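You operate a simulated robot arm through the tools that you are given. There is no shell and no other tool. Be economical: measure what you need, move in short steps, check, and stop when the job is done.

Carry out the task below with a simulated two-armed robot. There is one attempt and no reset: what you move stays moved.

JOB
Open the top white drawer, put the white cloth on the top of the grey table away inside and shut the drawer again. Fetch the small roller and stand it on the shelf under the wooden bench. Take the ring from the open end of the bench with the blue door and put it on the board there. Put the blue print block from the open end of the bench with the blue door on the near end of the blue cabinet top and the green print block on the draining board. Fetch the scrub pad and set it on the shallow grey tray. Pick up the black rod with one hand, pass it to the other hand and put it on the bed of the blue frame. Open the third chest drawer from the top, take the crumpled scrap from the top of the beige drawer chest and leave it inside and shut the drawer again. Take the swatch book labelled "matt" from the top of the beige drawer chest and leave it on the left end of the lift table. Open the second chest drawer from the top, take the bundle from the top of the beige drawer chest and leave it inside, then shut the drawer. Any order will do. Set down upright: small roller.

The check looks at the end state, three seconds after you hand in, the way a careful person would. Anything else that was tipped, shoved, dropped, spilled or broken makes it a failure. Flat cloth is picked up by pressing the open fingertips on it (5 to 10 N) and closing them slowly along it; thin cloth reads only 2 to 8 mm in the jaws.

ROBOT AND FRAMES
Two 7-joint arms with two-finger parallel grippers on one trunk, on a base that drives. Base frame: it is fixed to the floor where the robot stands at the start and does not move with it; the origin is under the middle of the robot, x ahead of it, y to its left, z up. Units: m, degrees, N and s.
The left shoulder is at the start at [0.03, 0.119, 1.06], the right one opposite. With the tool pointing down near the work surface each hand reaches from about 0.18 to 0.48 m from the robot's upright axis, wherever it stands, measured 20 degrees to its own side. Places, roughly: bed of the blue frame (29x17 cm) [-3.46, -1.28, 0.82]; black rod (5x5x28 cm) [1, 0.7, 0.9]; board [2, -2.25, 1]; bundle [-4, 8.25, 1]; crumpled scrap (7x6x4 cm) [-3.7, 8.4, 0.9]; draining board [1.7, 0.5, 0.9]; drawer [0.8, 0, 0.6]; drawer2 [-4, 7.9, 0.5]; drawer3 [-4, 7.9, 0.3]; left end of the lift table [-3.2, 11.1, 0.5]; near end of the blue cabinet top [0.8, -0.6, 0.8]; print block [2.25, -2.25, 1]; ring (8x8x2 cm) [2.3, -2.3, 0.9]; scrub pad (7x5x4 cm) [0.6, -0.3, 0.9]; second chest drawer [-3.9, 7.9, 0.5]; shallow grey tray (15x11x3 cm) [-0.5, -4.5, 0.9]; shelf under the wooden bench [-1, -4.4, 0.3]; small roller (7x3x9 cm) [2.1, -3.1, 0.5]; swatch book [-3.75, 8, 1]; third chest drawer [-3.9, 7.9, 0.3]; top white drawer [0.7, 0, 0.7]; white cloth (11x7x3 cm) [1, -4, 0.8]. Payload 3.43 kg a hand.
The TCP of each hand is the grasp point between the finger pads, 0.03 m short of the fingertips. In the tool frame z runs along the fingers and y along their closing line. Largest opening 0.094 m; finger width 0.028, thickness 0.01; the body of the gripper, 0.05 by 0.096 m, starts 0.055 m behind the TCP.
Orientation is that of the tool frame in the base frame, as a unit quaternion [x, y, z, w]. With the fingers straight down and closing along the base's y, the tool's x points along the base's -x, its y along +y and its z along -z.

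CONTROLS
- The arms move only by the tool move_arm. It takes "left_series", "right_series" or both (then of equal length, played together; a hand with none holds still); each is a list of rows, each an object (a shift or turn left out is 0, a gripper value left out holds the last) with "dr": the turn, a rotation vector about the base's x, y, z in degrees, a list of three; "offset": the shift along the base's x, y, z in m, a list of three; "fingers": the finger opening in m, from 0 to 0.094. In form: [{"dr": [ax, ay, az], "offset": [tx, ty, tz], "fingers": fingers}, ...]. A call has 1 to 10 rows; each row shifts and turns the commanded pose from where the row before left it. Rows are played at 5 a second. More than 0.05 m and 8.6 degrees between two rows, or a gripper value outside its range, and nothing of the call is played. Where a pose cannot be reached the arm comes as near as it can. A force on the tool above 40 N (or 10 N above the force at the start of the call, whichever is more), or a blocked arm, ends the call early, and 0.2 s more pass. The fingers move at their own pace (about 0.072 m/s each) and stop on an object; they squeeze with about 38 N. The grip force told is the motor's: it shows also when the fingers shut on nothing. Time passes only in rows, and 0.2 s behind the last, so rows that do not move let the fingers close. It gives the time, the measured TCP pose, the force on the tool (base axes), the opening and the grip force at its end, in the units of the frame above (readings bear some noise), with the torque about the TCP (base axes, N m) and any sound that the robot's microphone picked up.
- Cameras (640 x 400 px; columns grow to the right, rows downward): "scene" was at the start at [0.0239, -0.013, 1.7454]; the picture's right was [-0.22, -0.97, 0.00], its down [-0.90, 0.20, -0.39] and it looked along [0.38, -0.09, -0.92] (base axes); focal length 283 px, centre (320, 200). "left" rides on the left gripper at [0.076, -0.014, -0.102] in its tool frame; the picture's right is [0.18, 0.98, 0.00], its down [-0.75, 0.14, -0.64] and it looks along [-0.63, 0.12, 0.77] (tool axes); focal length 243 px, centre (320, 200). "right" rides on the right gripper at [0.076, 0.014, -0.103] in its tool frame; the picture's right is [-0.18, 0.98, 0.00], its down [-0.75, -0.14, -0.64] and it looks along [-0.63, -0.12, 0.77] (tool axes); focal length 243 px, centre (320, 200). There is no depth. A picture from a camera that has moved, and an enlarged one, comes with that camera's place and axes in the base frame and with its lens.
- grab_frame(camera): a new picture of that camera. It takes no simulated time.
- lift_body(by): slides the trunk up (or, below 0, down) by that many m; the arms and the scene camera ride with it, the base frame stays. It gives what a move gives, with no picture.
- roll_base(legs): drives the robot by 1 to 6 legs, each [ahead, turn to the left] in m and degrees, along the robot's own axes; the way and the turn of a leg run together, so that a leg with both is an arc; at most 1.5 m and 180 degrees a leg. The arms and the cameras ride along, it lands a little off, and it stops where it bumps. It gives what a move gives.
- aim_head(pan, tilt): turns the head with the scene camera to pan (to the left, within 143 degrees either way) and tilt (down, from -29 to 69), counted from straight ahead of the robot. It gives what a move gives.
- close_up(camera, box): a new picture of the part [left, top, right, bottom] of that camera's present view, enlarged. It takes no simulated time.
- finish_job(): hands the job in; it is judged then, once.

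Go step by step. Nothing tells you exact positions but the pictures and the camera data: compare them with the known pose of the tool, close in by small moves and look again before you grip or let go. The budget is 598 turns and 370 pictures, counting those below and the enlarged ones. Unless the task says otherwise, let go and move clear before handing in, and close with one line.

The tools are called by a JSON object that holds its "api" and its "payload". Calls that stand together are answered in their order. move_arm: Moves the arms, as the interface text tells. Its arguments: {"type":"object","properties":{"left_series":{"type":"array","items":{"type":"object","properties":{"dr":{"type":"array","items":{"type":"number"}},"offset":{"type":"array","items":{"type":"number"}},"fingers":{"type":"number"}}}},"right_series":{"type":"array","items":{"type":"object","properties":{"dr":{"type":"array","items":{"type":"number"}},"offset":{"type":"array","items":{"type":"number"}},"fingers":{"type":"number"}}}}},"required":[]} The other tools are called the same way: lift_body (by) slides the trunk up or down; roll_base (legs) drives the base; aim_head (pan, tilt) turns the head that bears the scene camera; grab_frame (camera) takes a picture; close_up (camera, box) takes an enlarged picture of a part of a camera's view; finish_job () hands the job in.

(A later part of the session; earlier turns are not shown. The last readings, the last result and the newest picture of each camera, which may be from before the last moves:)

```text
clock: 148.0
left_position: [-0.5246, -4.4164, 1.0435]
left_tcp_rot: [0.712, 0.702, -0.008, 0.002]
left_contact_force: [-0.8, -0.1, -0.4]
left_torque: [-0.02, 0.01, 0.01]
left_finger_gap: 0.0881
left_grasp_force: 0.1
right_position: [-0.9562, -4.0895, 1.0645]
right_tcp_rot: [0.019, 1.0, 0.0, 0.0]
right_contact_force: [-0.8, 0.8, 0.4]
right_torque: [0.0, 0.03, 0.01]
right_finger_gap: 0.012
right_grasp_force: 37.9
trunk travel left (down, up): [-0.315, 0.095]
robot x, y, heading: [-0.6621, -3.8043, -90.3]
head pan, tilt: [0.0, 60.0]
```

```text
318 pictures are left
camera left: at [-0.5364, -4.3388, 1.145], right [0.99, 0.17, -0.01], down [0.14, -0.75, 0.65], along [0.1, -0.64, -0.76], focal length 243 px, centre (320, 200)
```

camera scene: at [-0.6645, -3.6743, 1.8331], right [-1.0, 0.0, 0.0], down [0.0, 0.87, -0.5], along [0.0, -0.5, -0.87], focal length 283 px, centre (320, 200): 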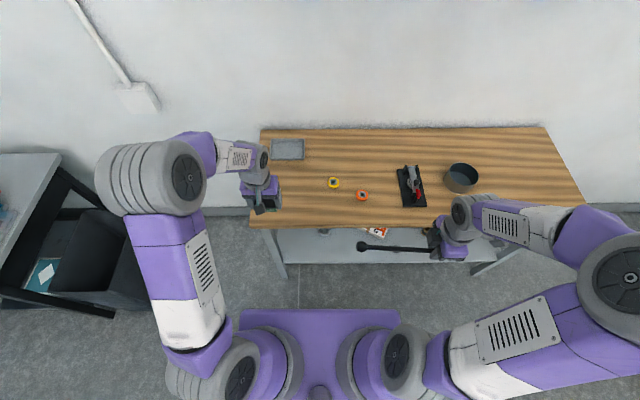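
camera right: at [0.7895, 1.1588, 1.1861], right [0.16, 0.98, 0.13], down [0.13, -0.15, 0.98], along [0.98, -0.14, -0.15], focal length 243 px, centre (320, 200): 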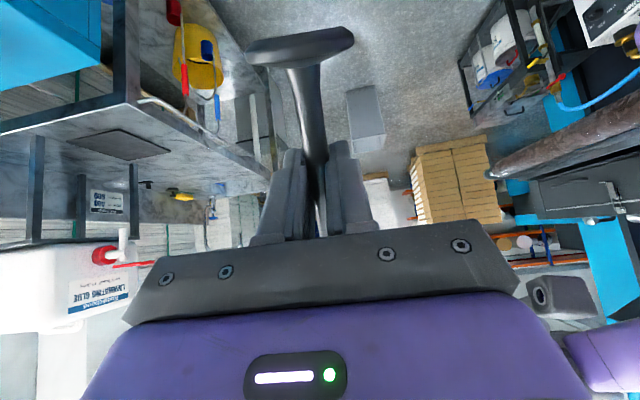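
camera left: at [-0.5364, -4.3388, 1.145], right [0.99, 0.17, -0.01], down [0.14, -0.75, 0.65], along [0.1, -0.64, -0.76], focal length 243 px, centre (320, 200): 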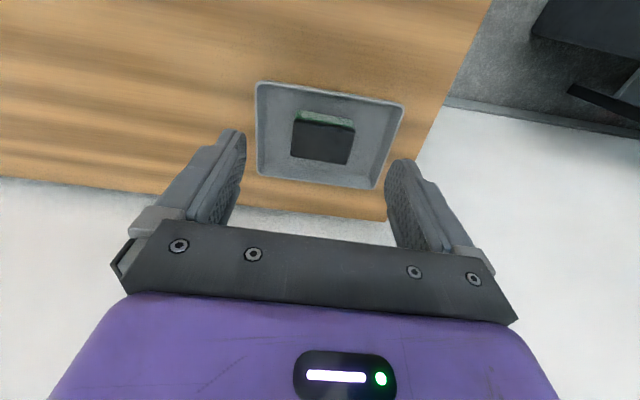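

{"api": "move_arm", "payload": {"left_series": [{"offset": [0.03, 0.03, 0.02]}, {"offset": [0.03, 0.03, 0.02]}, {"offset": [0.03, 0.03, 0.02]}, {"offset": [0.03, 0.03, 0.02]}, {"offset": [0, 0.04, 0]}, {"offset": [0, 0.04, 0]}, {"offset": [0, 0.04, 0]}], "right_series": [{"offset": [0, 0, 0.02]}, {"offset": [0, 0, 0.02]}, {"offset": [0, 0, 0.02]}, {"offset": [0, 0, 0.02]}, {}, {}, {}]}}

{"api": "roll_base", "payload": {"legs": [[-0.6, 0], [0, 180], [1.5, 0], [1.4, 0], [0, 90], [1.2, 0]]}}

{"api": "aim_head", "payload": {"pan": 20, "tilt": 30}}

{"api": "grab_frame", "payload": {"camera": "scene"}}

```text
clock: 149.6
left_position: [-0.4062, -4.1772, 1.1245]
left_tcp_rot: [0.713, 0.701, -0.009, 0.002]
left_contact_force: [-0.1, 0.2, 0.3]
left_torque: [-0.03, 0.01, 0.0]
left_finger_gap: 0.0878
left_grasp_force: 0.1
right_position: [-0.9569, -4.0867, 1.1452]
right_tcp_rot: [0.019, 1.0, -0.002, 0.0]
right_contact_force: [0.1, 1.2, -0.2]
right_torque: [-0.03, 0.04, 0.0]
right_finger_gap: 0.0119
right_grasp_force: 37.4
trunk travel left (down, up): [-0.315, 0.095]
robot x, y, heading: [-0.6597, -3.8081, -90.3]
head pan, tilt: [0.0, 60.0]
```

```text
clock: 183.1
left_position: [-2.0323, -0.4047, 1.1241]
left_tcp_rot: [0.998, -0.066, -0.006, -0.005]
left_contact_force: [-0.5, 0.0, 0.3]
left_torque: [0.02, 0.03, 0.0]
left_finger_gap: 0.088
left_grasp_force: 0.0
right_position: [-1.8782, 0.1328, 1.1448]
right_tcp_rot: [0.759, 0.651, -0.001, 0.0]
right_contact_force: [0.6, 0.4, 0.1]
right_torque: [-0.01, -0.01, 0.0]
right_finger_gap: 0.012
right_grasp_force: 38.5
trunk travel left (down, up): [-0.315, 0.095]
robot x, y, heading: [-1.6341, -0.1943, 173.3]
head pan, tilt: [0.0, 60.0]
```

```text
clock: 184.1
left_position: [-2.0327, -0.4051, 1.1232]
left_tcp_rot: [0.998, -0.066, -0.007, -0.005]
left_contact_force: [0.6, 0.7, 0.0]
left_torque: [-0.05, 0.0, -0.01]
left_finger_gap: 0.0881
left_grasp_force: 0.1
right_position: [-1.8769, 0.1326, 1.1464]
right_tcp_rot: [0.76, 0.65, 0.0, 0.001]
right_contact_force: [-0.4, 0.2, -0.1]
right_torque: [0.02, 0.0, 0.02]
right_finger_gap: 0.0119
right_grasp_force: 38.2
trunk travel left (down, up): [-0.315, 0.095]
robot x, y, heading: [-1.6316, -0.1949, 173.0]
head pan, tilt: [20.0, 30.0]
```

```text
317 pictures are left
camera scene: at [-1.6934, -0.2179, 1.7851], right [-0.23, 0.97, 0.0], down [0.49, 0.11, -0.87], along [-0.84, -0.2, -0.5], focal length 283 px, centre (320, 200)
```

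scene: 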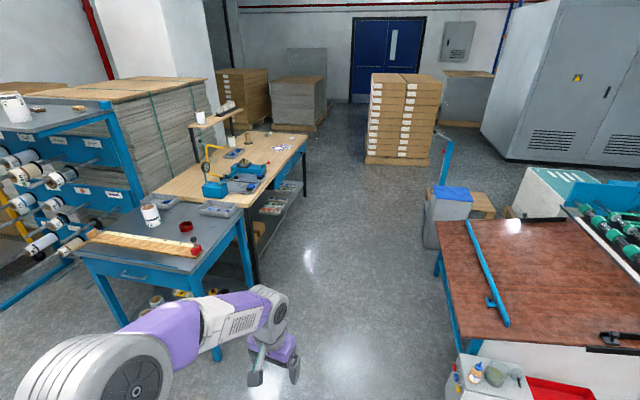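

{"api": "close_up", "payload": {"camera": "scene", "box": [150, 110, 330, 222]}}

```text
3.56 times, centred on (240, 166) of scene
camera zoom: at [-1.6934, -0.2179, 1.7851], right [-0.23, 0.97, 0.0], down [0.49, 0.11, -0.87], along [-0.84, -0.2, -0.5], focal length 1005 px, centre (604, 321)
```

zoom: 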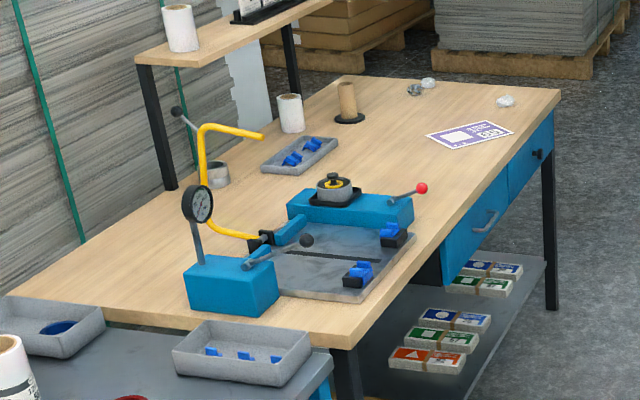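

{"api": "roll_base", "payload": {"legs": [[0, 14.2], [1.4, 0]]}}

{"api": "grab_frame", "payload": {"camera": "scene"}}

```text
clock: 191.8
left_position: [-3.3259, -0.7075, 1.1243]
left_tcp_rot: [0.997, 0.075, -0.007, -0.005]
left_contact_force: [-0.2, 0.0, 0.1]
left_torque: [0.02, -0.04, 0.02]
left_finger_gap: 0.088
left_grasp_force: 0.0
right_position: [-3.3288, -0.1497, 1.1459]
right_tcp_rot: [0.661, 0.75, 0.0, 0.0]
right_contact_force: [-0.6, 0.5, -0.2]
right_torque: [0.01, -0.03, -0.02]
right_finger_gap: 0.0119
right_grasp_force: 37.7
trunk travel left (down, up): [-0.315, 0.095]
robot x, y, heading: [-3.0012, -0.3941, -170.4]
head pan, tilt: [20.0, 30.0]
```

```text
315 pictures are left
camera scene: at [-3.0529, -0.4333, 1.7852], right [-0.49, 0.87, 0.0], down [0.44, 0.25, -0.87], along [-0.75, -0.43, -0.5], focal length 283 px, centre (320, 200)
```

scene: 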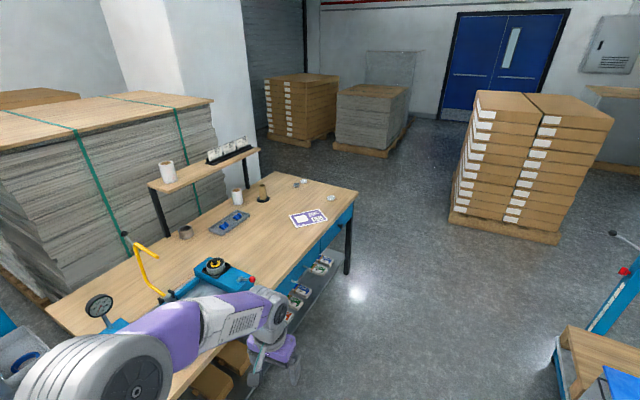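

{"api": "roll_base", "payload": {"legs": [[0.34, 0], [0, 80.4]]}}

{"api": "aim_head", "payload": {"pan": 0, "tilt": 55}}

{"api": "grab_frame", "payload": {"camera": "scene"}}

```text
clock: 197.6
left_position: [-3.0874, -0.8239, 1.1225]
left_tcp_rot: [0.713, 0.701, -0.009, 0.002]
left_contact_force: [-0.1, 1.3, 0.2]
left_torque: [0.02, 0.01, 0.04]
left_finger_gap: 0.088
left_grasp_force: 0.1
right_position: [-3.6391, -0.7332, 1.1452]
right_tcp_rot: [0.02, 1.0, 0.0, 0.0]
right_contact_force: [0.8, -0.1, 0.2]
right_torque: [0.0, 0.01, 0.01]
right_finger_gap: 0.0121
right_grasp_force: 37.4
trunk travel left (down, up): [-0.315, 0.095]
robot x, y, heading: [-3.3455, -0.4514, -90.1]
head pan, tilt: [20.0, 30.0]
```

```text
clock: 198.4
left_position: [-3.0874, -0.823, 1.1239]
left_tcp_rot: [0.712, 0.702, -0.009, 0.001]
left_contact_force: [0.4, 0.7, -0.9]
left_torque: [0.01, 0.01, 0.02]
left_finger_gap: 0.0879
left_grasp_force: 0.0
right_position: [-3.6388, -0.7319, 1.1462]
right_tcp_rot: [0.019, 1.0, -0.001, 0.0]
right_contact_force: [0.2, -0.5, -0.1]
right_torque: [0.01, 0.03, -0.06]
right_finger_gap: 0.012
right_grasp_force: 38.6
trunk travel left (down, up): [-0.315, 0.095]
robot x, y, heading: [-3.341, -0.4543, -90.2]
head pan, tilt: [0.0, 55.0]
```

```text
314 pictures are left
camera scene: at [-3.3465, -0.4932, 1.7492], right [-1.0, 0.0, 0.0], down [0.0, 0.82, -0.57], along [0.0, -0.57, -0.82], focal length 283 px, centre (320, 200)
```

scene: 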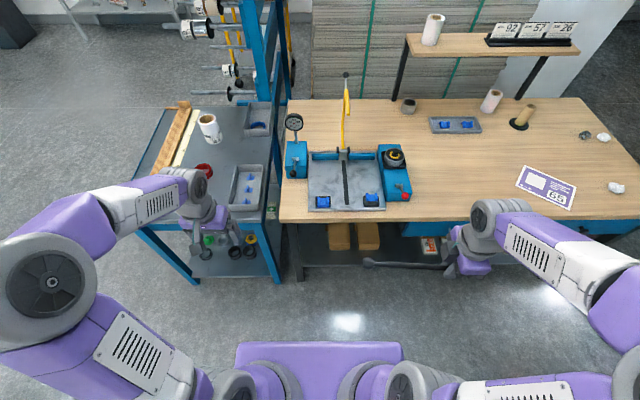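

{"api": "close_up", "payload": {"camera": "scene", "box": [265, 100, 425, 220]}}

```text
3.33 times, centred on (345, 160) of scene
camera zoom: at [-3.3465, -0.4932, 1.7492], right [-1.0, 0.0, 0.0], down [0.0, 0.82, -0.57], along [0.0, -0.57, -0.82], focal length 942 px, centre (237, 333)
```

zoom: 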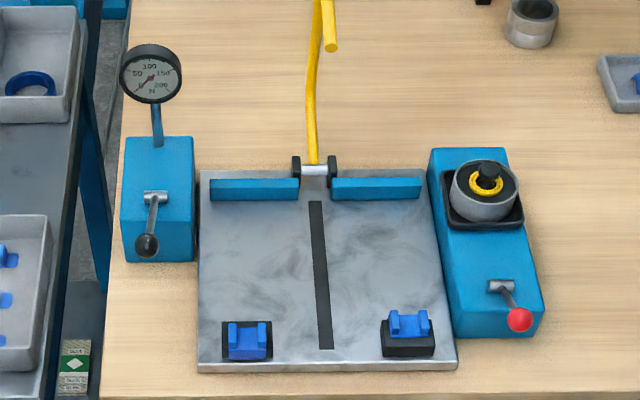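

{"api": "roll_base", "payload": {"legs": [[0.24, 0]]}}

{"api": "move_arm", "payload": {"right_series": [{"offset": [0.02, -0.04, 0]}, {"offset": [0.02, -0.04, 0]}, {"offset": [0.02, -0.04, 0]}, {"offset": [0.02, -0.04, 0]}, {"offset": [0.02, -0.04, 0]}, {"offset": [0.01, -0.04, 0]}, {"offset": [0.01, -0.04, 0]}]}}

{"api": "grab_frame", "payload": {"camera": "scene"}}

{"api": "grab_frame", "payload": {"camera": "right"}}

```text
clock: 200.2
left_position: [-3.0887, -1.0635, 1.1233]
left_tcp_rot: [0.713, 0.701, -0.008, 0.002]
left_contact_force: [0.1, -0.3, -0.6]
left_torque: [0.03, 0.02, -0.03]
left_finger_gap: 0.0882
left_grasp_force: 0.0
right_position: [-3.6419, -0.9721, 1.1458]
right_tcp_rot: [0.02, 1.0, 0.0, 0.0]
right_contact_force: [-0.7, -0.1, 0.3]
right_torque: [0.01, 0.01, -0.02]
right_finger_gap: 0.0118
right_grasp_force: 38.3
trunk travel left (down, up): [-0.315, 0.095]
robot x, y, heading: [-3.3444, -0.6923, -90.2]
head pan, tilt: [0.0, 55.0]
```

```text
clock: 201.8
left_position: [-3.0896, -1.0647, 1.1232]
left_tcp_rot: [0.713, 0.701, -0.007, 0.001]
left_contact_force: [-0.3, 0.2, -0.6]
left_torque: [0.03, 0.0, -0.03]
left_finger_gap: 0.088
left_grasp_force: 0.1
right_position: [-3.5179, -1.2545, 1.1442]
right_tcp_rot: [0.019, 1.0, 0.001, 0.0]
right_contact_force: [0.6, 0.6, -0.2]
right_torque: [-0.01, 0.0, 0.01]
right_finger_gap: 0.012
right_grasp_force: 37.9
trunk travel left (down, up): [-0.315, 0.095]
robot x, y, heading: [-3.3428, -0.6917, -90.1]
head pan, tilt: [0.0, 55.0]
```

```text
312 pictures are left
camera scene: at [-3.3465, -0.7345, 1.749], right [-1.0, 0.0, 0.0], down [0.0, 0.82, -0.57], along [0.0, -0.57, -0.82], focal length 283 px, centre (320, 200)
```

scene: 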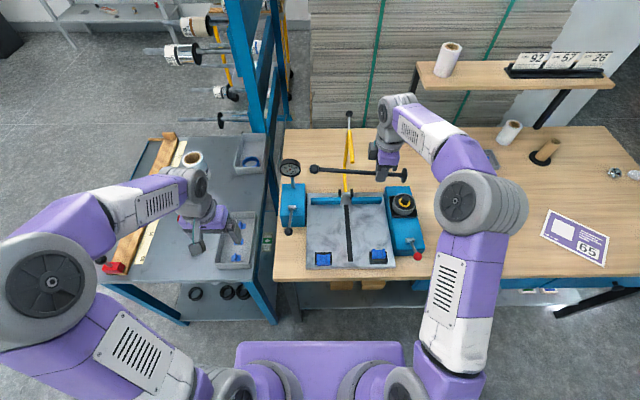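

```text
311 pictures are left
camera right: at [-3.5926, -1.2367, 1.2472], right [0.22, 0.97, 0.0], down [0.75, -0.17, 0.64], along [0.63, -0.14, -0.77], focal length 243 px, centre (320, 200)
```

right: 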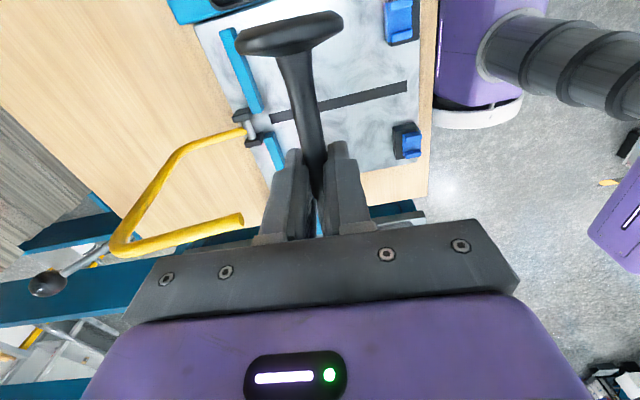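

{"api": "move_arm", "payload": {"right_series": [{"offset": [0, -0.02, -0.04]}, {"offset": [0, -0.006, -0.045]}, {"offset": [0, 0, -0.045]}, {"offset": [0, 0, -0.045], "dr": [0, 3.5, 0]}, {"offset": [0, 0, -0.03]}]}}

{"api": "grab_frame", "payload": {"camera": "right"}}

{"api": "close_up", "payload": {"camera": "scene", "box": [240, 120, 480, 280]}}

```text
clock: 203.0
left_position: [-3.0894, -1.0637, 1.1239]
left_tcp_rot: [0.713, 0.701, -0.008, 0.001]
left_contact_force: [-0.1, -1.1, -0.3]
left_torque: [-0.01, 0.02, 0.01]
left_finger_gap: 0.088
left_grasp_force: 0.0
right_position: [-3.5223, -1.2755, 0.9391]
right_tcp_rot: [0.02, 0.999, -0.001, -0.03]
right_contact_force: [-0.6, -0.5, 0.5]
right_torque: [-0.02, 0.01, -0.02]
right_finger_gap: 0.0119
right_grasp_force: 38.0
trunk travel left (down, up): [-0.315, 0.095]
robot x, y, heading: [-3.3455, -0.6888, -90.1]
head pan, tilt: [0.0, 55.0]
```

```text
310 pictures are left
camera right: at [-3.5909, -1.2572, 1.0469], right [0.22, 0.97, -0.01], down [0.79, -0.17, 0.59], along [0.58, -0.14, -0.8], focal length 243 px, centre (320, 200)
```

right: 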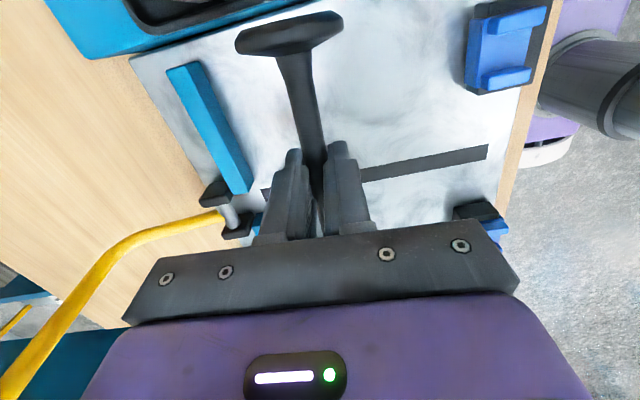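

```text
2.50 times, centred on (360, 200) of scene
camera zoom: at [-3.3478, -0.7327, 1.7491], right [-1.0, 0.0, 0.0], down [0.0, 0.82, -0.57], along [0.0, -0.57, -0.82], focal length 707 px, centre (220, 200)
```

zoom: 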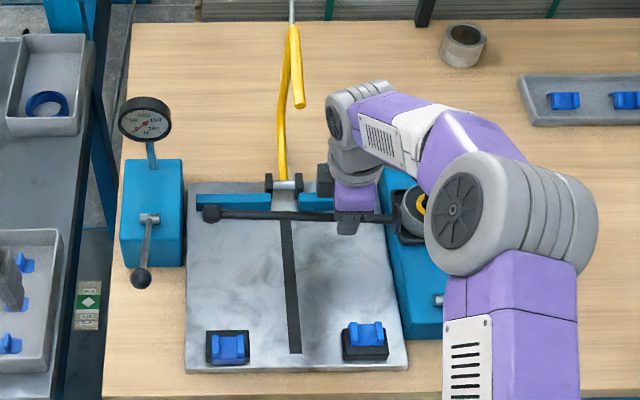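

{"api": "move_arm", "payload": {"right_series": [{"offset": [0, 0, 0.045], "dr": [0, -3.5, 0]}, {"offset": [0, 0.01, 0.045]}, {"offset": [0, 0.03, 0.035]}, {"offset": [0, 0.04, 0.03]}, {"offset": [0, 0.04, 0.02]}, {"offset": [0, 0.04, 0.02]}, {"offset": [0, 0.04, 0]}]}}

{"api": "move_arm", "payload": {"right_series": [{"dr": [0, 0, -8.5]}, {"dr": [0, 0, -8.5]}, {"dr": [0, 0, -8.5]}, {"dr": [0, 0, -8.5]}, {"dr": [0, 0, -8.5]}, {"dr": [0, 0, -8.5]}, {"dr": [0, 0, -8.5]}, {"dr": [0, 0, -8.5]}, {"dr": [0, 0, -8.5]}, {"dr": [0, 0, -8.5]}]}}

{"api": "move_arm", "payload": {"right_series": [{"dr": [0, 0, -8.5]}, {"dr": [0, 0, -8.5]}, {"dr": [0, 0, -8.5]}, {"dr": [0, 0, -8.5]}, {"dr": [0, 0, -8.5]}, {"dr": [0, 0, -8.5]}, {"dr": [0, 0, -8.5]}, {"dr": [0, 0, -8.5]}, {"dr": [0, 0, -8.5]}, {"dr": [0, 0, -8.5]}]}}

{"api": "grab_frame", "payload": {"camera": "scene"}}

```text
clock: 204.6
left_position: [-3.0897, -1.0625, 1.1242]
left_tcp_rot: [0.713, 0.701, -0.009, 0.002]
left_contact_force: [0.6, 0.4, -1.1]
left_torque: [-0.02, 0.03, 0.01]
left_finger_gap: 0.0881
left_grasp_force: 0.1
right_position: [-3.5192, -1.0744, 1.1369]
right_tcp_rot: [0.021, 1.0, 0.001, 0.0]
right_contact_force: [0.1, -0.4, 0.0]
right_torque: [-0.01, 0.06, 0.01]
right_finger_gap: 0.0119
right_grasp_force: 38.0
trunk travel left (down, up): [-0.315, 0.095]
robot x, y, heading: [-3.3444, -0.6893, -90.0]
head pan, tilt: [0.0, 55.0]
```

```text
clock: 206.8
left_position: [-3.0896, -1.0626, 1.123]
left_tcp_rot: [0.713, 0.701, -0.008, 0.002]
left_contact_force: [0.5, -1.1, 0.6]
left_torque: [0.02, 0.0, -0.05]
left_finger_gap: 0.0878
left_grasp_force: 0.0
right_position: [-3.5195, -1.0778, 1.1351]
right_tcp_rot: [0.691, 0.723, 0.0, 0.0]
right_contact_force: [0.1, 1.3, -1.5]
right_torque: [0.03, 0.02, 0.0]
right_finger_gap: 0.012
right_grasp_force: 37.5
trunk travel left (down, up): [-0.315, 0.095]
robot x, y, heading: [-3.3486, -0.6904, -90.2]
head pan, tilt: [0.0, 55.0]
```

```text
clock: 209.0
left_position: [-3.0887, -1.0634, 1.1228]
left_tcp_rot: [0.713, 0.701, -0.008, 0.002]
left_contact_force: [0.1, 0.2, 1.2]
left_torque: [-0.01, -0.02, -0.01]
left_finger_gap: 0.088
left_grasp_force: 0.0
right_position: [-3.5193, -1.0774, 1.1367]
right_tcp_rot: [0.998, 0.065, 0.0, 0.0]
right_contact_force: [0.1, -0.1, -0.6]
right_torque: [-0.01, -0.01, -0.02]
right_finger_gap: 0.012
right_grasp_force: 37.8
trunk travel left (down, up): [-0.315, 0.095]
robot x, y, heading: [-3.3425, -0.6883, -90.4]
head pan, tilt: [0.0, 55.0]
```

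```text
308 pictures are left
camera scene: at [-3.3472, -0.7325, 1.7491], right [-1.0, 0.0, 0.0], down [0.0, 0.82, -0.57], along [0.0, -0.57, -0.82], focal length 283 px, centre (320, 200)
```

scene: 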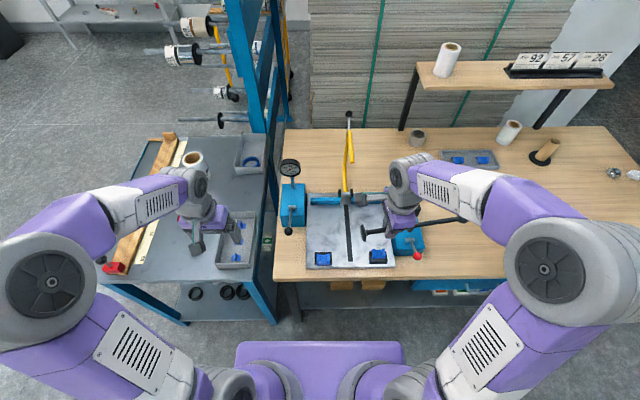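

{"api": "move_arm", "payload": {"right_series": [{"dr": [0, 0, -7.4], "offset": [0.03, -0.03, 0]}, {"offset": [0.03, -0.03, 0]}, {"offset": [0.03, -0.03, 0]}, {"offset": [0.03, -0.03, 0]}, {"offset": [0.01, -0.03, 0]}, {"offset": [0.0, -0.03, 0]}, {"offset": [0, -0.02, -0.04]}, {"offset": [0, 0, -0.045]}, {"offset": [0, 0, -0.045], "dr": [0, -3, 0]}, {"offset": [0, 0, -0.04]}]}}

{"api": "close_up", "payload": {"camera": "scene", "box": [240, 120, 480, 280]}}

{"api": "grab_frame", "payload": {"camera": "right"}}

```text
clock: 211.2
left_position: [-3.0889, -1.0645, 1.1233]
left_tcp_rot: [0.713, 0.701, -0.007, 0.002]
left_contact_force: [-0.7, 0.3, 0.1]
left_torque: [0.0, -0.01, 0.04]
left_finger_gap: 0.0878
left_grasp_force: 0.0
right_position: [-3.3913, -1.2767, 0.9665]
right_tcp_rot: [1.0, 0.003, 0.026, 0.0]
right_contact_force: [-0.9, 0.5, -0.2]
right_torque: [0.0, 0.0, 0.02]
right_finger_gap: 0.0121
right_grasp_force: 38.3
trunk travel left (down, up): [-0.315, 0.095]
robot x, y, heading: [-3.3409, -0.6878, -90.3]
head pan, tilt: [0.0, 55.0]
```

```text
2.50 times, centred on (360, 200) of scene
camera zoom: at [-3.3468, -0.7331, 1.7491], right [-1.0, 0.0, 0.0], down [0.0, 0.82, -0.57], along [0.0, -0.57, -0.82], focal length 707 px, centre (220, 200)
```

zoom: 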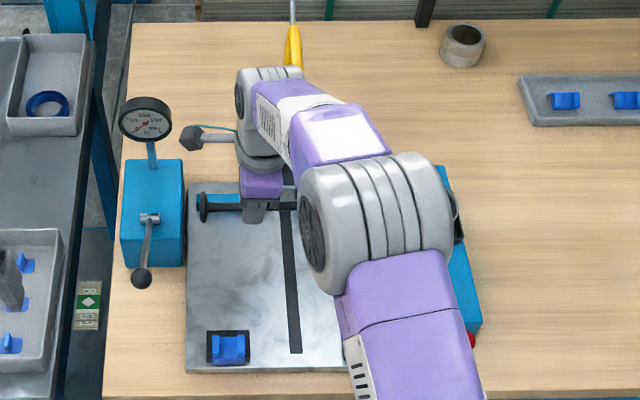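

```text
306 pictures are left
camera right: at [-3.3201, -1.2899, 1.0729], right [-0.18, -0.98, -0.01], down [-0.79, 0.14, 0.6], along [-0.59, 0.12, -0.8], focal length 243 px, centre (320, 200)
```

right: 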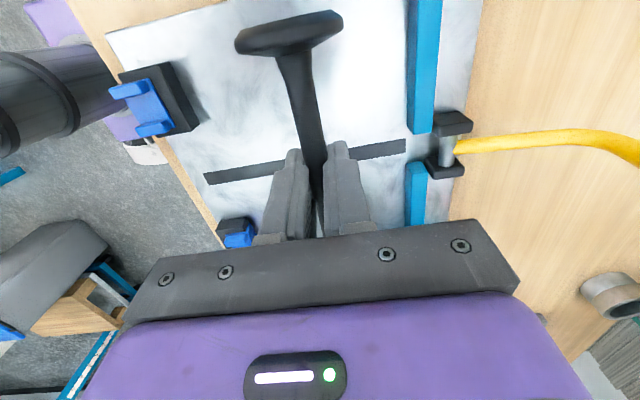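

{"api": "move_arm", "payload": {"right_series": [{"offset": [0, 0, -0.03]}, {"offset": [0, 0, -0.025]}, {"offset": [0, 0, -0.02]}, {"offset": [0, 0, -0.01]}]}}

{"api": "grab_frame", "payload": {"camera": "right"}}

```text
clock: 212.2
left_position: [-3.0892, -1.0633, 1.1232]
left_tcp_rot: [0.713, 0.701, -0.008, 0.002]
left_contact_force: [-0.1, 0.9, 0.6]
left_torque: [0.0, 0.01, 0.02]
left_finger_gap: 0.0878
left_grasp_force: 0.2
right_position: [-3.3911, -1.2773, 0.8809]
right_tcp_rot: [1.0, 0.001, 0.027, 0.0]
right_contact_force: [1.0, 0.5, 0.1]
right_torque: [0.01, 0.0, 0.01]
right_finger_gap: 0.012
right_grasp_force: 38.1
trunk travel left (down, up): [-0.315, 0.095]
robot x, y, heading: [-3.3449, -0.6938, -90.2]
head pan, tilt: [0.0, 55.0]
```

```text
305 pictures are left
camera right: at [-3.3198, -1.2911, 0.988], right [-0.18, -0.98, -0.01], down [-0.79, 0.14, 0.6], along [-0.59, 0.12, -0.8], focal length 243 px, centre (320, 200)
```

right: 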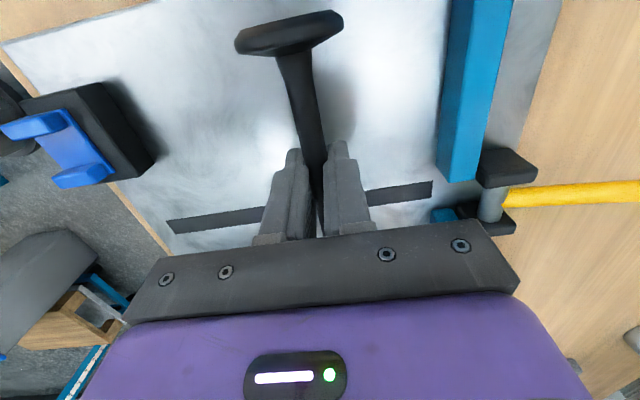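

{"api": "move_arm", "payload": {"right_series": [{"offset": [0, 0, -0.006]}, {"offset": [0, 0, -0.006]}, {"offset": [0, 0, -0.006]}, {"offset": [0, 0, -0.005]}, {"offset": [0, 0, -0.005]}, {"offset": [0, 0, -0.005]}]}}

{"api": "grab_frame", "payload": {"camera": "right"}}

```text
clock: 213.6
left_position: [-3.0888, -1.0612, 1.1254]
left_tcp_rot: [0.714, 0.701, -0.008, 0.003]
left_contact_force: [-0.8, 0.0, 0.4]
left_torque: [-0.03, -0.01, 0.01]
left_finger_gap: 0.0877
left_grasp_force: 0.1
right_position: [-3.3912, -1.2783, 0.8507]
right_tcp_rot: [1.0, 0.002, 0.027, 0.003]
right_contact_force: [-1.3, 0.2, 13.8]
right_torque: [0.05, -1.0, 0.03]
right_finger_gap: 0.0119
right_grasp_force: 38.5
trunk travel left (down, up): [-0.315, 0.095]
robot x, y, heading: [-3.3458, -0.69, -90.3]
head pan, tilt: [0.0, 55.0]
```

```text
304 pictures are left
camera right: at [-3.3195, -1.2915, 0.9585], right [-0.18, -0.98, 0.0], down [-0.79, 0.14, 0.6], along [-0.59, 0.11, -0.8], focal length 243 px, centre (320, 200)
```

right: 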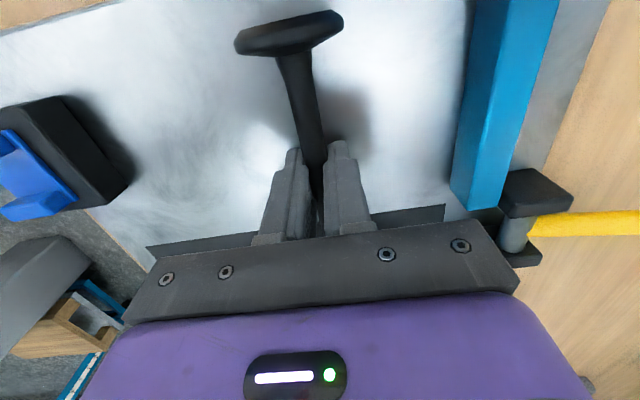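

{"api": "move_arm", "payload": {"right_series": [{"dr": [0, 1.5, 0]}, {"offset": [0, 0, -0.004]}]}}

```text
clock: 214.2
left_position: [-3.0888, -1.0611, 1.1246]
left_tcp_rot: [0.713, 0.701, -0.009, 0.003]
left_contact_force: [0.1, -0.5, 1.2]
left_torque: [0.04, -0.03, 0.04]
left_finger_gap: 0.0882
left_grasp_force: 0.0
right_position: [-3.3897, -1.2778, 0.8509]
right_tcp_rot: [1.0, 0.003, 0.014, 0.006]
right_contact_force: [-2.0, 0.2, 36.4]
right_torque: [0.38, -0.28, -0.42]
right_finger_gap: 0.012
right_grasp_force: 38.3
trunk travel left (down, up): [-0.315, 0.095]
robot x, y, heading: [-3.3439, -0.6901, -90.4]
head pan, tilt: [0.0, 55.0]
```

Fingertips rest on the bed; I open slowly and rise.

{"api": "move_arm", "payload": {"right_series": [{"offset": [0, 0, 0.003]}, {"fingers": 0.02}, {"fingers": 0.03}, {"fingers": 0.05}, {}, {"offset": [0, 0, 0.03]}, {"offset": [0, 0, 0.04]}, {"offset": [0, 0.01, 0.04]}, {"offset": [0, 0.04, 0.02]}, {"offset": [0, 0.04, 0.02]}]}}

{"api": "move_arm", "payload": {"right_series": [{"offset": [-0.02, 0.04, 0.02]}, {"offset": [-0.03, 0.04, 0]}, {"offset": [-0.03, 0.04, 0]}, {"offset": [-0.03, 0.04, 0]}, {"offset": [-0.03, 0.0, 0]}, {"offset": [-0.03, 0.0, 0]}, {"offset": [-0.03, 0.0, 0]}]}}

{"api": "close_up", "payload": {"camera": "scene", "box": [240, 120, 480, 280]}}

```text
clock: 216.4
left_position: [-3.0891, -1.0626, 1.1235]
left_tcp_rot: [0.713, 0.701, -0.009, 0.003]
left_contact_force: [0.3, -0.5, 0.1]
left_torque: [-0.01, 0.02, 0.01]
left_finger_gap: 0.088
left_grasp_force: 0.1
right_position: [-3.3914, -1.1841, 1.0006]
right_tcp_rot: [1.0, 0.002, 0.013, 0.0]
right_contact_force: [-0.1, -0.2, 1.2]
right_torque: [-0.05, -0.02, 0.0]
right_finger_gap: 0.0499
right_grasp_force: 0.2
trunk travel left (down, up): [-0.315, 0.095]
robot x, y, heading: [-3.3462, -0.6894, -90.2]
head pan, tilt: [0.0, 55.0]
```

```text
clock: 218.0
left_position: [-3.0904, -1.0635, 1.1245]
left_tcp_rot: [0.713, 0.701, -0.008, 0.002]
left_contact_force: [0.2, -0.5, -1.2]
left_torque: [0.0, -0.01, 0.01]
left_finger_gap: 0.0879
left_grasp_force: 0.1
right_position: [-3.5939, -1.0282, 1.0165]
right_tcp_rot: [1.0, 0.003, 0.014, 0.0]
right_contact_force: [-0.3, -0.8, 1.2]
right_torque: [0.03, -0.01, 0.0]
right_finger_gap: 0.05
right_grasp_force: 0.1
trunk travel left (down, up): [-0.315, 0.095]
robot x, y, heading: [-3.3465, -0.691, -90.2]
head pan, tilt: [0.0, 55.0]
```

```text
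2.50 times, centred on (360, 200) of scene
camera zoom: at [-3.3484, -0.7328, 1.7491], right [-1.0, 0.0, 0.0], down [0.0, 0.82, -0.57], along [0.0, -0.57, -0.82], focal length 707 px, centre (220, 200)
```

zoom: 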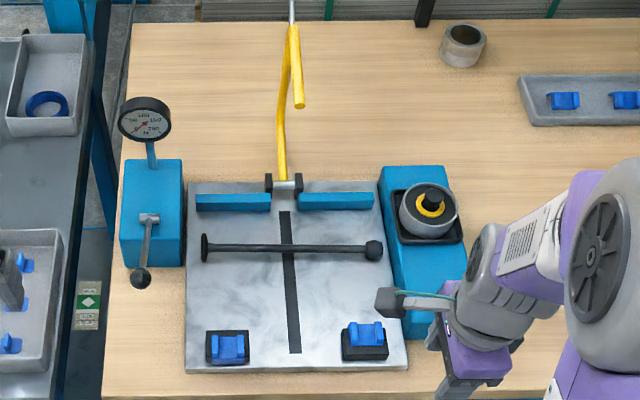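

{"api": "move_arm", "payload": {"right_series": [{"offset": [0, 0.02, 0.04]}, {"offset": [0, 0.03, 0.04]}, {"offset": [0, 0.03, 0.03]}]}}

{"api": "roll_base", "payload": {"legs": [[-0.27, 0], [0, 90], [1.5, 0], [0.25, 0], [0, 90], [1.5, 0]]}}

{"api": "aim_head", "payload": {"pan": 0, "tilt": 20}}

{"api": "grab_frame", "payload": {"camera": "scene"}}

```text
clock: 218.8
left_position: [-3.0909, -1.0615, 1.1242]
left_tcp_rot: [0.713, 0.701, -0.009, 0.002]
left_contact_force: [0.4, 1.0, -0.2]
left_torque: [-0.04, -0.02, 0.01]
left_finger_gap: 0.088
left_grasp_force: 0.0
right_position: [-3.5949, -0.9441, 1.1285]
right_tcp_rot: [1.0, 0.002, 0.013, 0.001]
right_contact_force: [0.7, 0.9, 0.1]
right_torque: [-0.04, -0.04, 0.0]
right_finger_gap: 0.05
right_grasp_force: 0.1
trunk travel left (down, up): [-0.315, 0.095]
robot x, y, heading: [-3.3441, -0.6896, -90.0]
head pan, tilt: [0.0, 55.0]
```

```text
clock: 243.9
left_position: [-1.9042, 1.4654, 1.1235]
left_tcp_rot: [0.709, -0.705, -0.002, -0.008]
left_contact_force: [0.2, 0.0, 0.2]
left_torque: [0.01, 0.0, -0.02]
left_finger_gap: 0.0879
left_grasp_force: 0.0
right_position: [-1.3983, 1.3598, 1.1267]
right_tcp_rot: [-0.013, 1.0, 0.0, -0.013]
right_contact_force: [-0.1, -0.1, 0.2]
right_torque: [0.01, 0.0, -0.01]
right_finger_gap: 0.05
right_grasp_force: 0.1
trunk travel left (down, up): [-0.315, 0.095]
robot x, y, heading: [-1.6443, 1.0957, 91.2]
head pan, tilt: [0.0, 55.0]
```

```text
clock: 244.9
left_position: [-1.9039, 1.4649, 1.124]
left_tcp_rot: [0.709, -0.706, -0.002, -0.009]
left_contact_force: [-0.2, -0.6, -0.3]
left_torque: [-0.01, 0.01, -0.01]
left_finger_gap: 0.0878
left_grasp_force: 0.1
right_position: [-1.3977, 1.3586, 1.1284]
right_tcp_rot: [-0.013, 1.0, -0.001, -0.013]
right_contact_force: [0.3, -0.6, 0.6]
right_torque: [0.01, 0.03, 0.01]
right_finger_gap: 0.0497
right_grasp_force: 0.1
trunk travel left (down, up): [-0.315, 0.095]
robot x, y, heading: [-1.6394, 1.0984, 91.1]
head pan, tilt: [0.0, 20.0]
```

```text
302 pictures are left
camera scene: at [-1.6445, 1.1607, 1.8011], right [1.0, 0.02, 0.0], down [0.01, -0.34, -0.94], along [-0.02, 0.94, -0.34], focal length 283 px, centre (320, 200)
```

scene: 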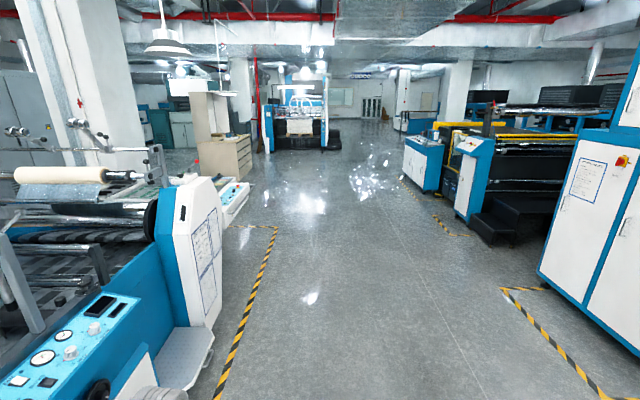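

{"api": "roll_base", "payload": {"legs": [[0, -1], [1.5, 0], [1.5, 0], [1.5, 0], [0.9, 0]]}}

{"api": "aim_head", "payload": {"pan": 50, "tilt": 20}}

{"api": "grab_frame", "payload": {"camera": "scene"}}

```text
clock: 270.6
left_position: [-1.9997, 6.7481, 1.1239]
left_tcp_rot: [0.718, -0.696, -0.003, -0.008]
left_contact_force: [0.1, 1.0, -0.3]
left_torque: [0.04, 0.03, -0.02]
left_finger_gap: 0.0881
left_grasp_force: 0.0
right_position: [-1.4896, 6.6565, 1.1284]
right_tcp_rot: [-0.028, 1.0, -0.001, -0.013]
right_contact_force: [0.3, -0.4, 0.1]
right_torque: [0.0, -0.03, 0.0]
right_finger_gap: 0.0501
right_grasp_force: 0.0
trunk travel left (down, up): [-0.315, 0.095]
robot x, y, heading: [-1.7246, 6.3861, 92.6]
head pan, tilt: [0.0, 20.0]
```

```text
clock: 271.7
left_position: [-2.0003, 6.7476, 1.1238]
left_tcp_rot: [0.719, -0.695, -0.002, -0.008]
left_contact_force: [-0.2, 0.4, -0.1]
left_torque: [0.0, -0.01, -0.01]
left_finger_gap: 0.0879
left_grasp_force: 0.1
right_position: [-1.4915, 6.6568, 1.1282]
right_tcp_rot: [-0.028, 1.0, -0.001, -0.013]
right_contact_force: [0.8, -0.5, 0.2]
right_torque: [0.01, 0.02, -0.02]
right_finger_gap: 0.05
right_grasp_force: 0.1
trunk travel left (down, up): [-0.315, 0.095]
robot x, y, heading: [-1.7272, 6.3887, 92.5]
head pan, tilt: [50.0, 20.0]
```

```text
301 pictures are left
camera scene: at [-1.8016, 6.4147, 1.8012], right [0.61, 0.8, 0.0], down [0.27, -0.21, -0.94], along [-0.75, 0.57, -0.34], focal length 283 px, centre (320, 200)
```

scene: 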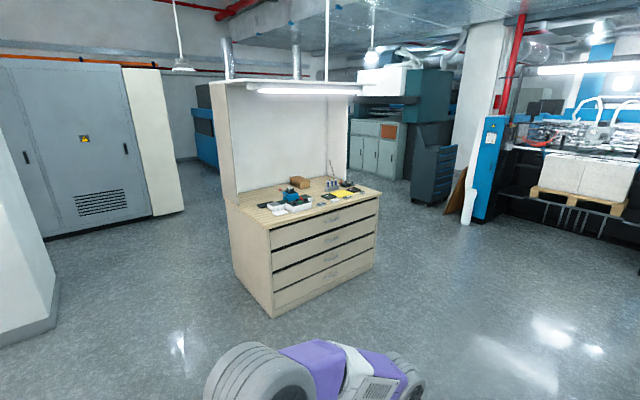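

{"api": "roll_base", "payload": {"legs": [[0, -2.5], [1.5, 0], [0, 90], [0.9, 0]]}}

{"api": "aim_head", "payload": {"pan": 0, "tilt": 45}}

{"api": "grab_frame", "payload": {"camera": "scene"}}

```text
clock: 287.6
left_position: [-3.0442, 7.5937, 1.1233]
left_tcp_rot: [1.0, -0.014, -0.008, -0.005]
left_contact_force: [0.1, 0.4, 0.2]
left_torque: [0.01, -0.02, 0.04]
left_finger_gap: 0.0878
left_grasp_force: 0.0
right_position: [-2.9219, 8.0942, 1.1285]
right_tcp_rot: [-0.705, 0.709, -0.01, -0.009]
right_contact_force: [-0.1, -0.3, 0.5]
right_torque: [0.01, 0.01, -0.03]
right_finger_gap: 0.0499
right_grasp_force: 0.1
trunk travel left (down, up): [-0.315, 0.095]
robot x, y, heading: [-2.6695, 7.8421, 179.1]
head pan, tilt: [50.0, 20.0]
```

```text
clock: 288.8
left_position: [-3.0439, 7.5918, 1.1244]
left_tcp_rot: [1.0, -0.014, -0.007, -0.004]
left_contact_force: [-0.2, -0.5, -0.1]
left_torque: [0.0, 0.0, 0.03]
left_finger_gap: 0.0881
left_grasp_force: 0.0
right_position: [-2.9201, 8.0943, 1.128]
right_tcp_rot: [-0.705, 0.709, -0.009, -0.009]
right_contact_force: [-0.2, -0.2, -0.2]
right_torque: [-0.01, 0.0, -0.05]
right_finger_gap: 0.0501
right_grasp_force: 0.0
trunk travel left (down, up): [-0.315, 0.095]
robot x, y, heading: [-2.6671, 7.8465, 179.0]
head pan, tilt: [0.0, 45.0]
```

```text
300 pictures are left
camera scene: at [-2.7221, 7.8442, 1.7626], right [0.01, 1.0, 0.0], down [0.71, -0.01, -0.71], along [-0.71, 0.01, -0.71], focal length 283 px, centre (320, 200)
```

scene: 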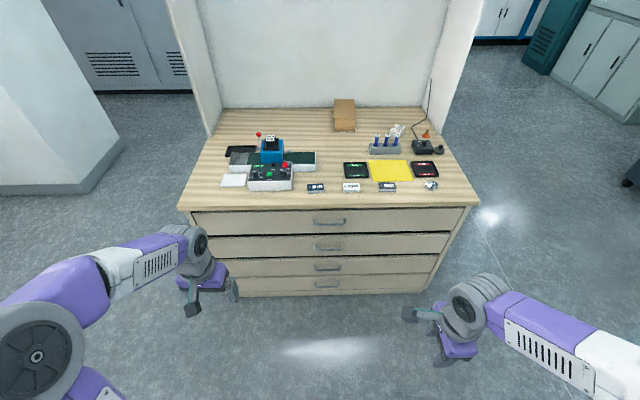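

{"api": "close_up", "payload": {"camera": "scene", "box": [210, 90, 450, 200]}}

{"api": "close_up", "payload": {"camera": "scene", "box": [240, 200, 420, 300]}}

```text
2.67 times, centred on (330, 145) of scene
camera zoom: at [-2.7221, 7.8442, 1.7626], right [0.01, 1.0, 0.0], down [0.71, -0.01, -0.71], along [-0.71, 0.01, -0.71], focal length 754 px, centre (293, 347)
```

zoom: 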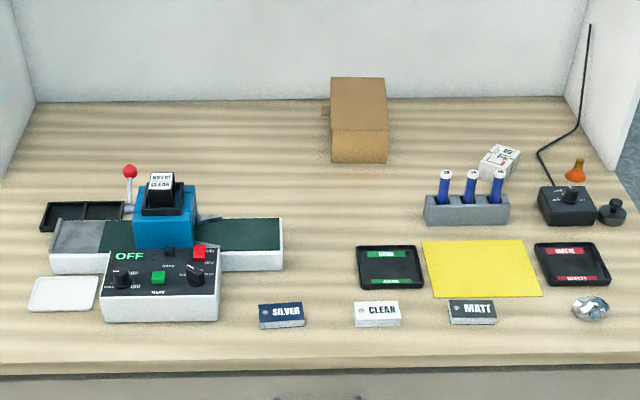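

```text
3.56 times, centred on (330, 250) of scene
camera zoom: at [-2.7221, 7.8442, 1.7626], right [0.01, 1.0, 0.0], down [0.71, -0.01, -0.71], along [-0.71, 0.01, -0.71], focal length 1005 px, centre (284, 22)
```

zoom: 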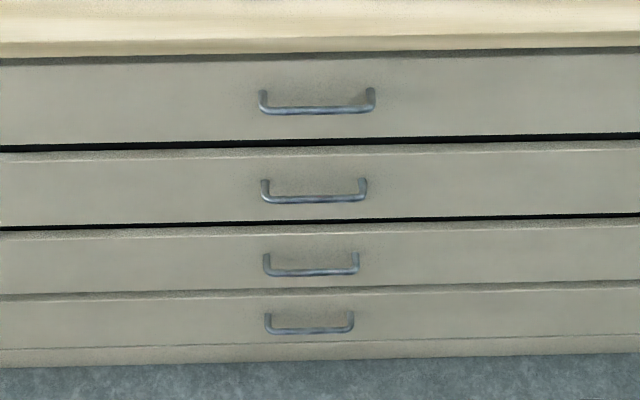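

{"api": "roll_base", "payload": {"legs": [[0, -30], [0.5, 0], [0, 31]]}}

{"api": "aim_head", "payload": {"pan": -15, "tilt": 55}}

{"api": "grab_frame", "payload": {"camera": "scene"}}

```text
clock: 294.7
left_position: [-3.461, 7.8507, 1.1226]
left_tcp_rot: [1.0, -0.017, -0.007, -0.004]
left_contact_force: [0.4, 0.5, -0.4]
left_torque: [0.03, 0.02, 0.02]
left_finger_gap: 0.0879
left_grasp_force: 0.1
right_position: [-3.3346, 8.3522, 1.129]
right_tcp_rot: [-0.703, 0.711, -0.009, -0.009]
right_contact_force: [0.1, 0.0, -0.7]
right_torque: [0.02, 0.0, 0.01]
right_finger_gap: 0.05
right_grasp_force: 0.1
trunk travel left (down, up): [-0.315, 0.095]
robot x, y, heading: [-3.0837, 8.1013, 178.7]
head pan, tilt: [0.0, 45.0]
```

```text
clock: 295.5
left_position: [-3.4608, 7.8509, 1.1236]
left_tcp_rot: [1.0, -0.017, -0.007, -0.005]
left_contact_force: [0.5, 0.8, -0.2]
left_torque: [-0.01, 0.0, -0.02]
left_finger_gap: 0.0881
left_grasp_force: 0.1
right_position: [-3.3348, 8.3522, 1.1276]
right_tcp_rot: [-0.703, 0.711, -0.01, -0.01]
right_contact_force: [0.4, 0.5, 0.4]
right_torque: [0.02, 0.01, 0.0]
right_finger_gap: 0.0499
right_grasp_force: 0.1
trunk travel left (down, up): [-0.315, 0.095]
robot x, y, heading: [-3.0838, 8.1008, 178.9]
head pan, tilt: [-15.0, 55.0]
```

```text
297 pictures are left
camera scene: at [-3.1254, 8.1191, 1.7492], right [0.28, 0.96, 0.0], down [0.79, -0.23, -0.57], along [-0.55, 0.16, -0.82], focal length 283 px, centre (320, 200)
```

scene: 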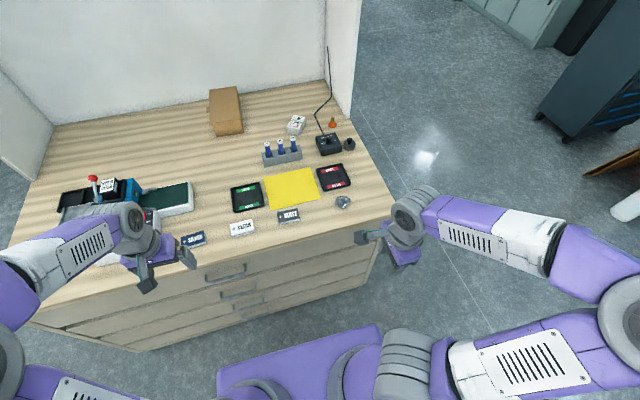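

{"api": "move_arm", "payload": {"right_series": [{"offset": [-0.045, 0, 0], "fingers": 0.094}, {"offset": [-0.045, 0, 0]}, {"offset": [-0.045, 0, 0]}, {"offset": [-0.045, 0, 0]}, {"offset": [-0.045, 0, -0.02]}, {"offset": [-0.04, 0, -0.02]}, {"offset": [-0.04, 0, -0.02]}, {"offset": [0, 0, -0.04]}]}}

{"api": "grab_frame", "payload": {"camera": "right"}}

```text
clock: 297.3
left_position: [-3.4615, 7.852, 1.1233]
left_tcp_rot: [1.0, -0.016, -0.007, -0.004]
left_contact_force: [-0.2, 0.4, 0.3]
left_torque: [0.01, 0.02, 0.05]
left_finger_gap: 0.0882
left_grasp_force: 0.0
right_position: [-3.6409, 8.3499, 1.0261]
right_tcp_rot: [-0.703, 0.711, -0.01, -0.009]
right_contact_force: [-0.7, -0.7, -0.6]
right_torque: [-0.05, 0.03, -0.01]
right_finger_gap: 0.0938
right_grasp_force: 0.0
trunk travel left (down, up): [-0.315, 0.095]
robot x, y, heading: [-3.0792, 8.1019, 178.6]
head pan, tilt: [-15.0, 55.0]
```

```text
296 pictures are left
camera right: at [-3.6555, 8.2767, 1.1321], right [-0.98, 0.2, 0.0], down [0.15, 0.77, 0.62], along [0.13, 0.61, -0.78], focal length 243 px, centre (320, 200)
```

right: 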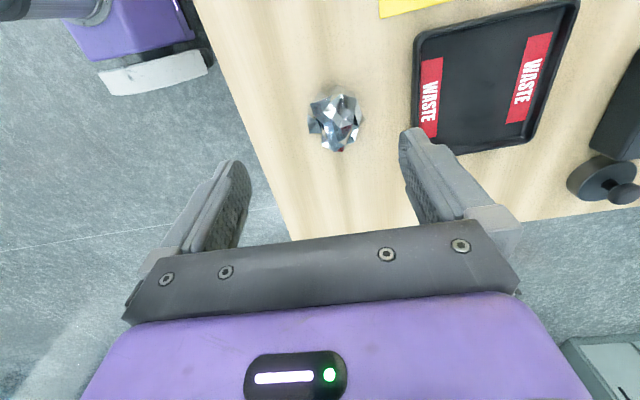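

{"api": "move_arm", "payload": {"right_series": [{"offset": [-0.01, 0.004, -0.03]}, {"offset": [0, 0, -0.03]}, {"offset": [0, 0, -0.015]}]}}

{"api": "grab_frame", "payload": {"camera": "right"}}

```text
clock: 298.1
left_position: [-3.4614, 7.8493, 1.1233]
left_tcp_rot: [1.0, -0.016, -0.007, -0.005]
left_contact_force: [0.1, 0.1, -0.7]
left_torque: [0.01, 0.0, -0.01]
left_finger_gap: 0.0879
left_grasp_force: 0.1
right_position: [-3.6494, 8.3552, 0.9526]
right_tcp_rot: [-0.704, 0.71, -0.01, -0.009]
right_contact_force: [-0.6, -0.4, 0.2]
right_torque: [-0.01, 0.02, -0.03]
right_finger_gap: 0.0937
right_grasp_force: 0.0
trunk travel left (down, up): [-0.315, 0.095]
robot x, y, heading: [-3.0822, 8.0988, 178.8]
head pan, tilt: [-15.0, 55.0]
```

```text
295 pictures are left
camera right: at [-3.6644, 8.2835, 1.0585], right [-0.98, 0.2, 0.0], down [0.15, 0.77, 0.62], along [0.12, 0.61, -0.78], focal length 243 px, centre (320, 200)
```

right: 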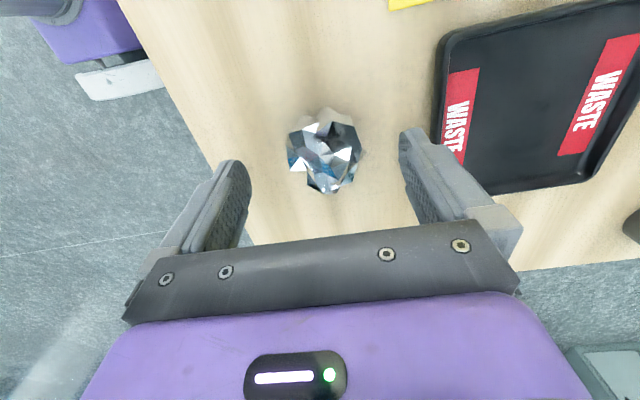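

{"api": "move_arm", "payload": {"right_series": [{"offset": [-0.004, 0, -0.01]}, {"offset": [0, 0, -0.006]}]}}

{"api": "move_arm", "payload": {"right_series": [{"fingers": 0.0}, {}, {}, {}]}}

{"api": "grab_frame", "payload": {"camera": "right"}}

```text
clock: 298.7
left_position: [-3.4607, 7.8506, 1.1242]
left_tcp_rot: [1.0, -0.017, -0.006, -0.005]
left_contact_force: [-0.5, -0.3, -0.9]
left_torque: [0.01, -0.04, 0.02]
left_finger_gap: 0.0879
left_grasp_force: 0.2
right_position: [-3.6522, 8.3561, 0.9381]
right_tcp_rot: [-0.703, 0.711, -0.009, -0.009]
right_contact_force: [0.9, 0.2, -0.6]
right_torque: [0.0, -0.01, -0.01]
right_finger_gap: 0.094
right_grasp_force: 0.1
trunk travel left (down, up): [-0.315, 0.095]
robot x, y, heading: [-3.0812, 8.0955, 179.2]
head pan, tilt: [-15.0, 55.0]
```

```text
clock: 299.7
left_position: [-3.4609, 7.85, 1.1232]
left_tcp_rot: [1.0, -0.017, -0.006, -0.004]
left_contact_force: [-1.2, 0.3, -0.4]
left_torque: [-0.02, 0.0, 0.02]
left_finger_gap: 0.0879
left_grasp_force: 0.0
right_position: [-3.6531, 8.3562, 0.9374]
right_tcp_rot: [-0.703, 0.711, -0.009, -0.009]
right_contact_force: [-0.4, 0.8, 0.2]
right_torque: [-0.02, 0.0, 0.0]
right_finger_gap: 0.0456
right_grasp_force: 38.5
trunk travel left (down, up): [-0.315, 0.095]
robot x, y, heading: [-3.0833, 8.1003, 179.0]
head pan, tilt: [-15.0, 55.0]
```

```text
294 pictures are left
camera right: at [-3.6678, 8.2831, 1.0431], right [-0.98, 0.2, 0.0], down [0.15, 0.77, 0.62], along [0.13, 0.61, -0.78], focal length 243 px, centre (320, 200)
```

right: 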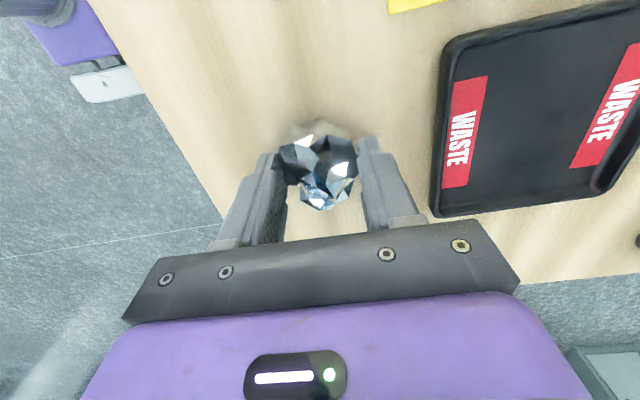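

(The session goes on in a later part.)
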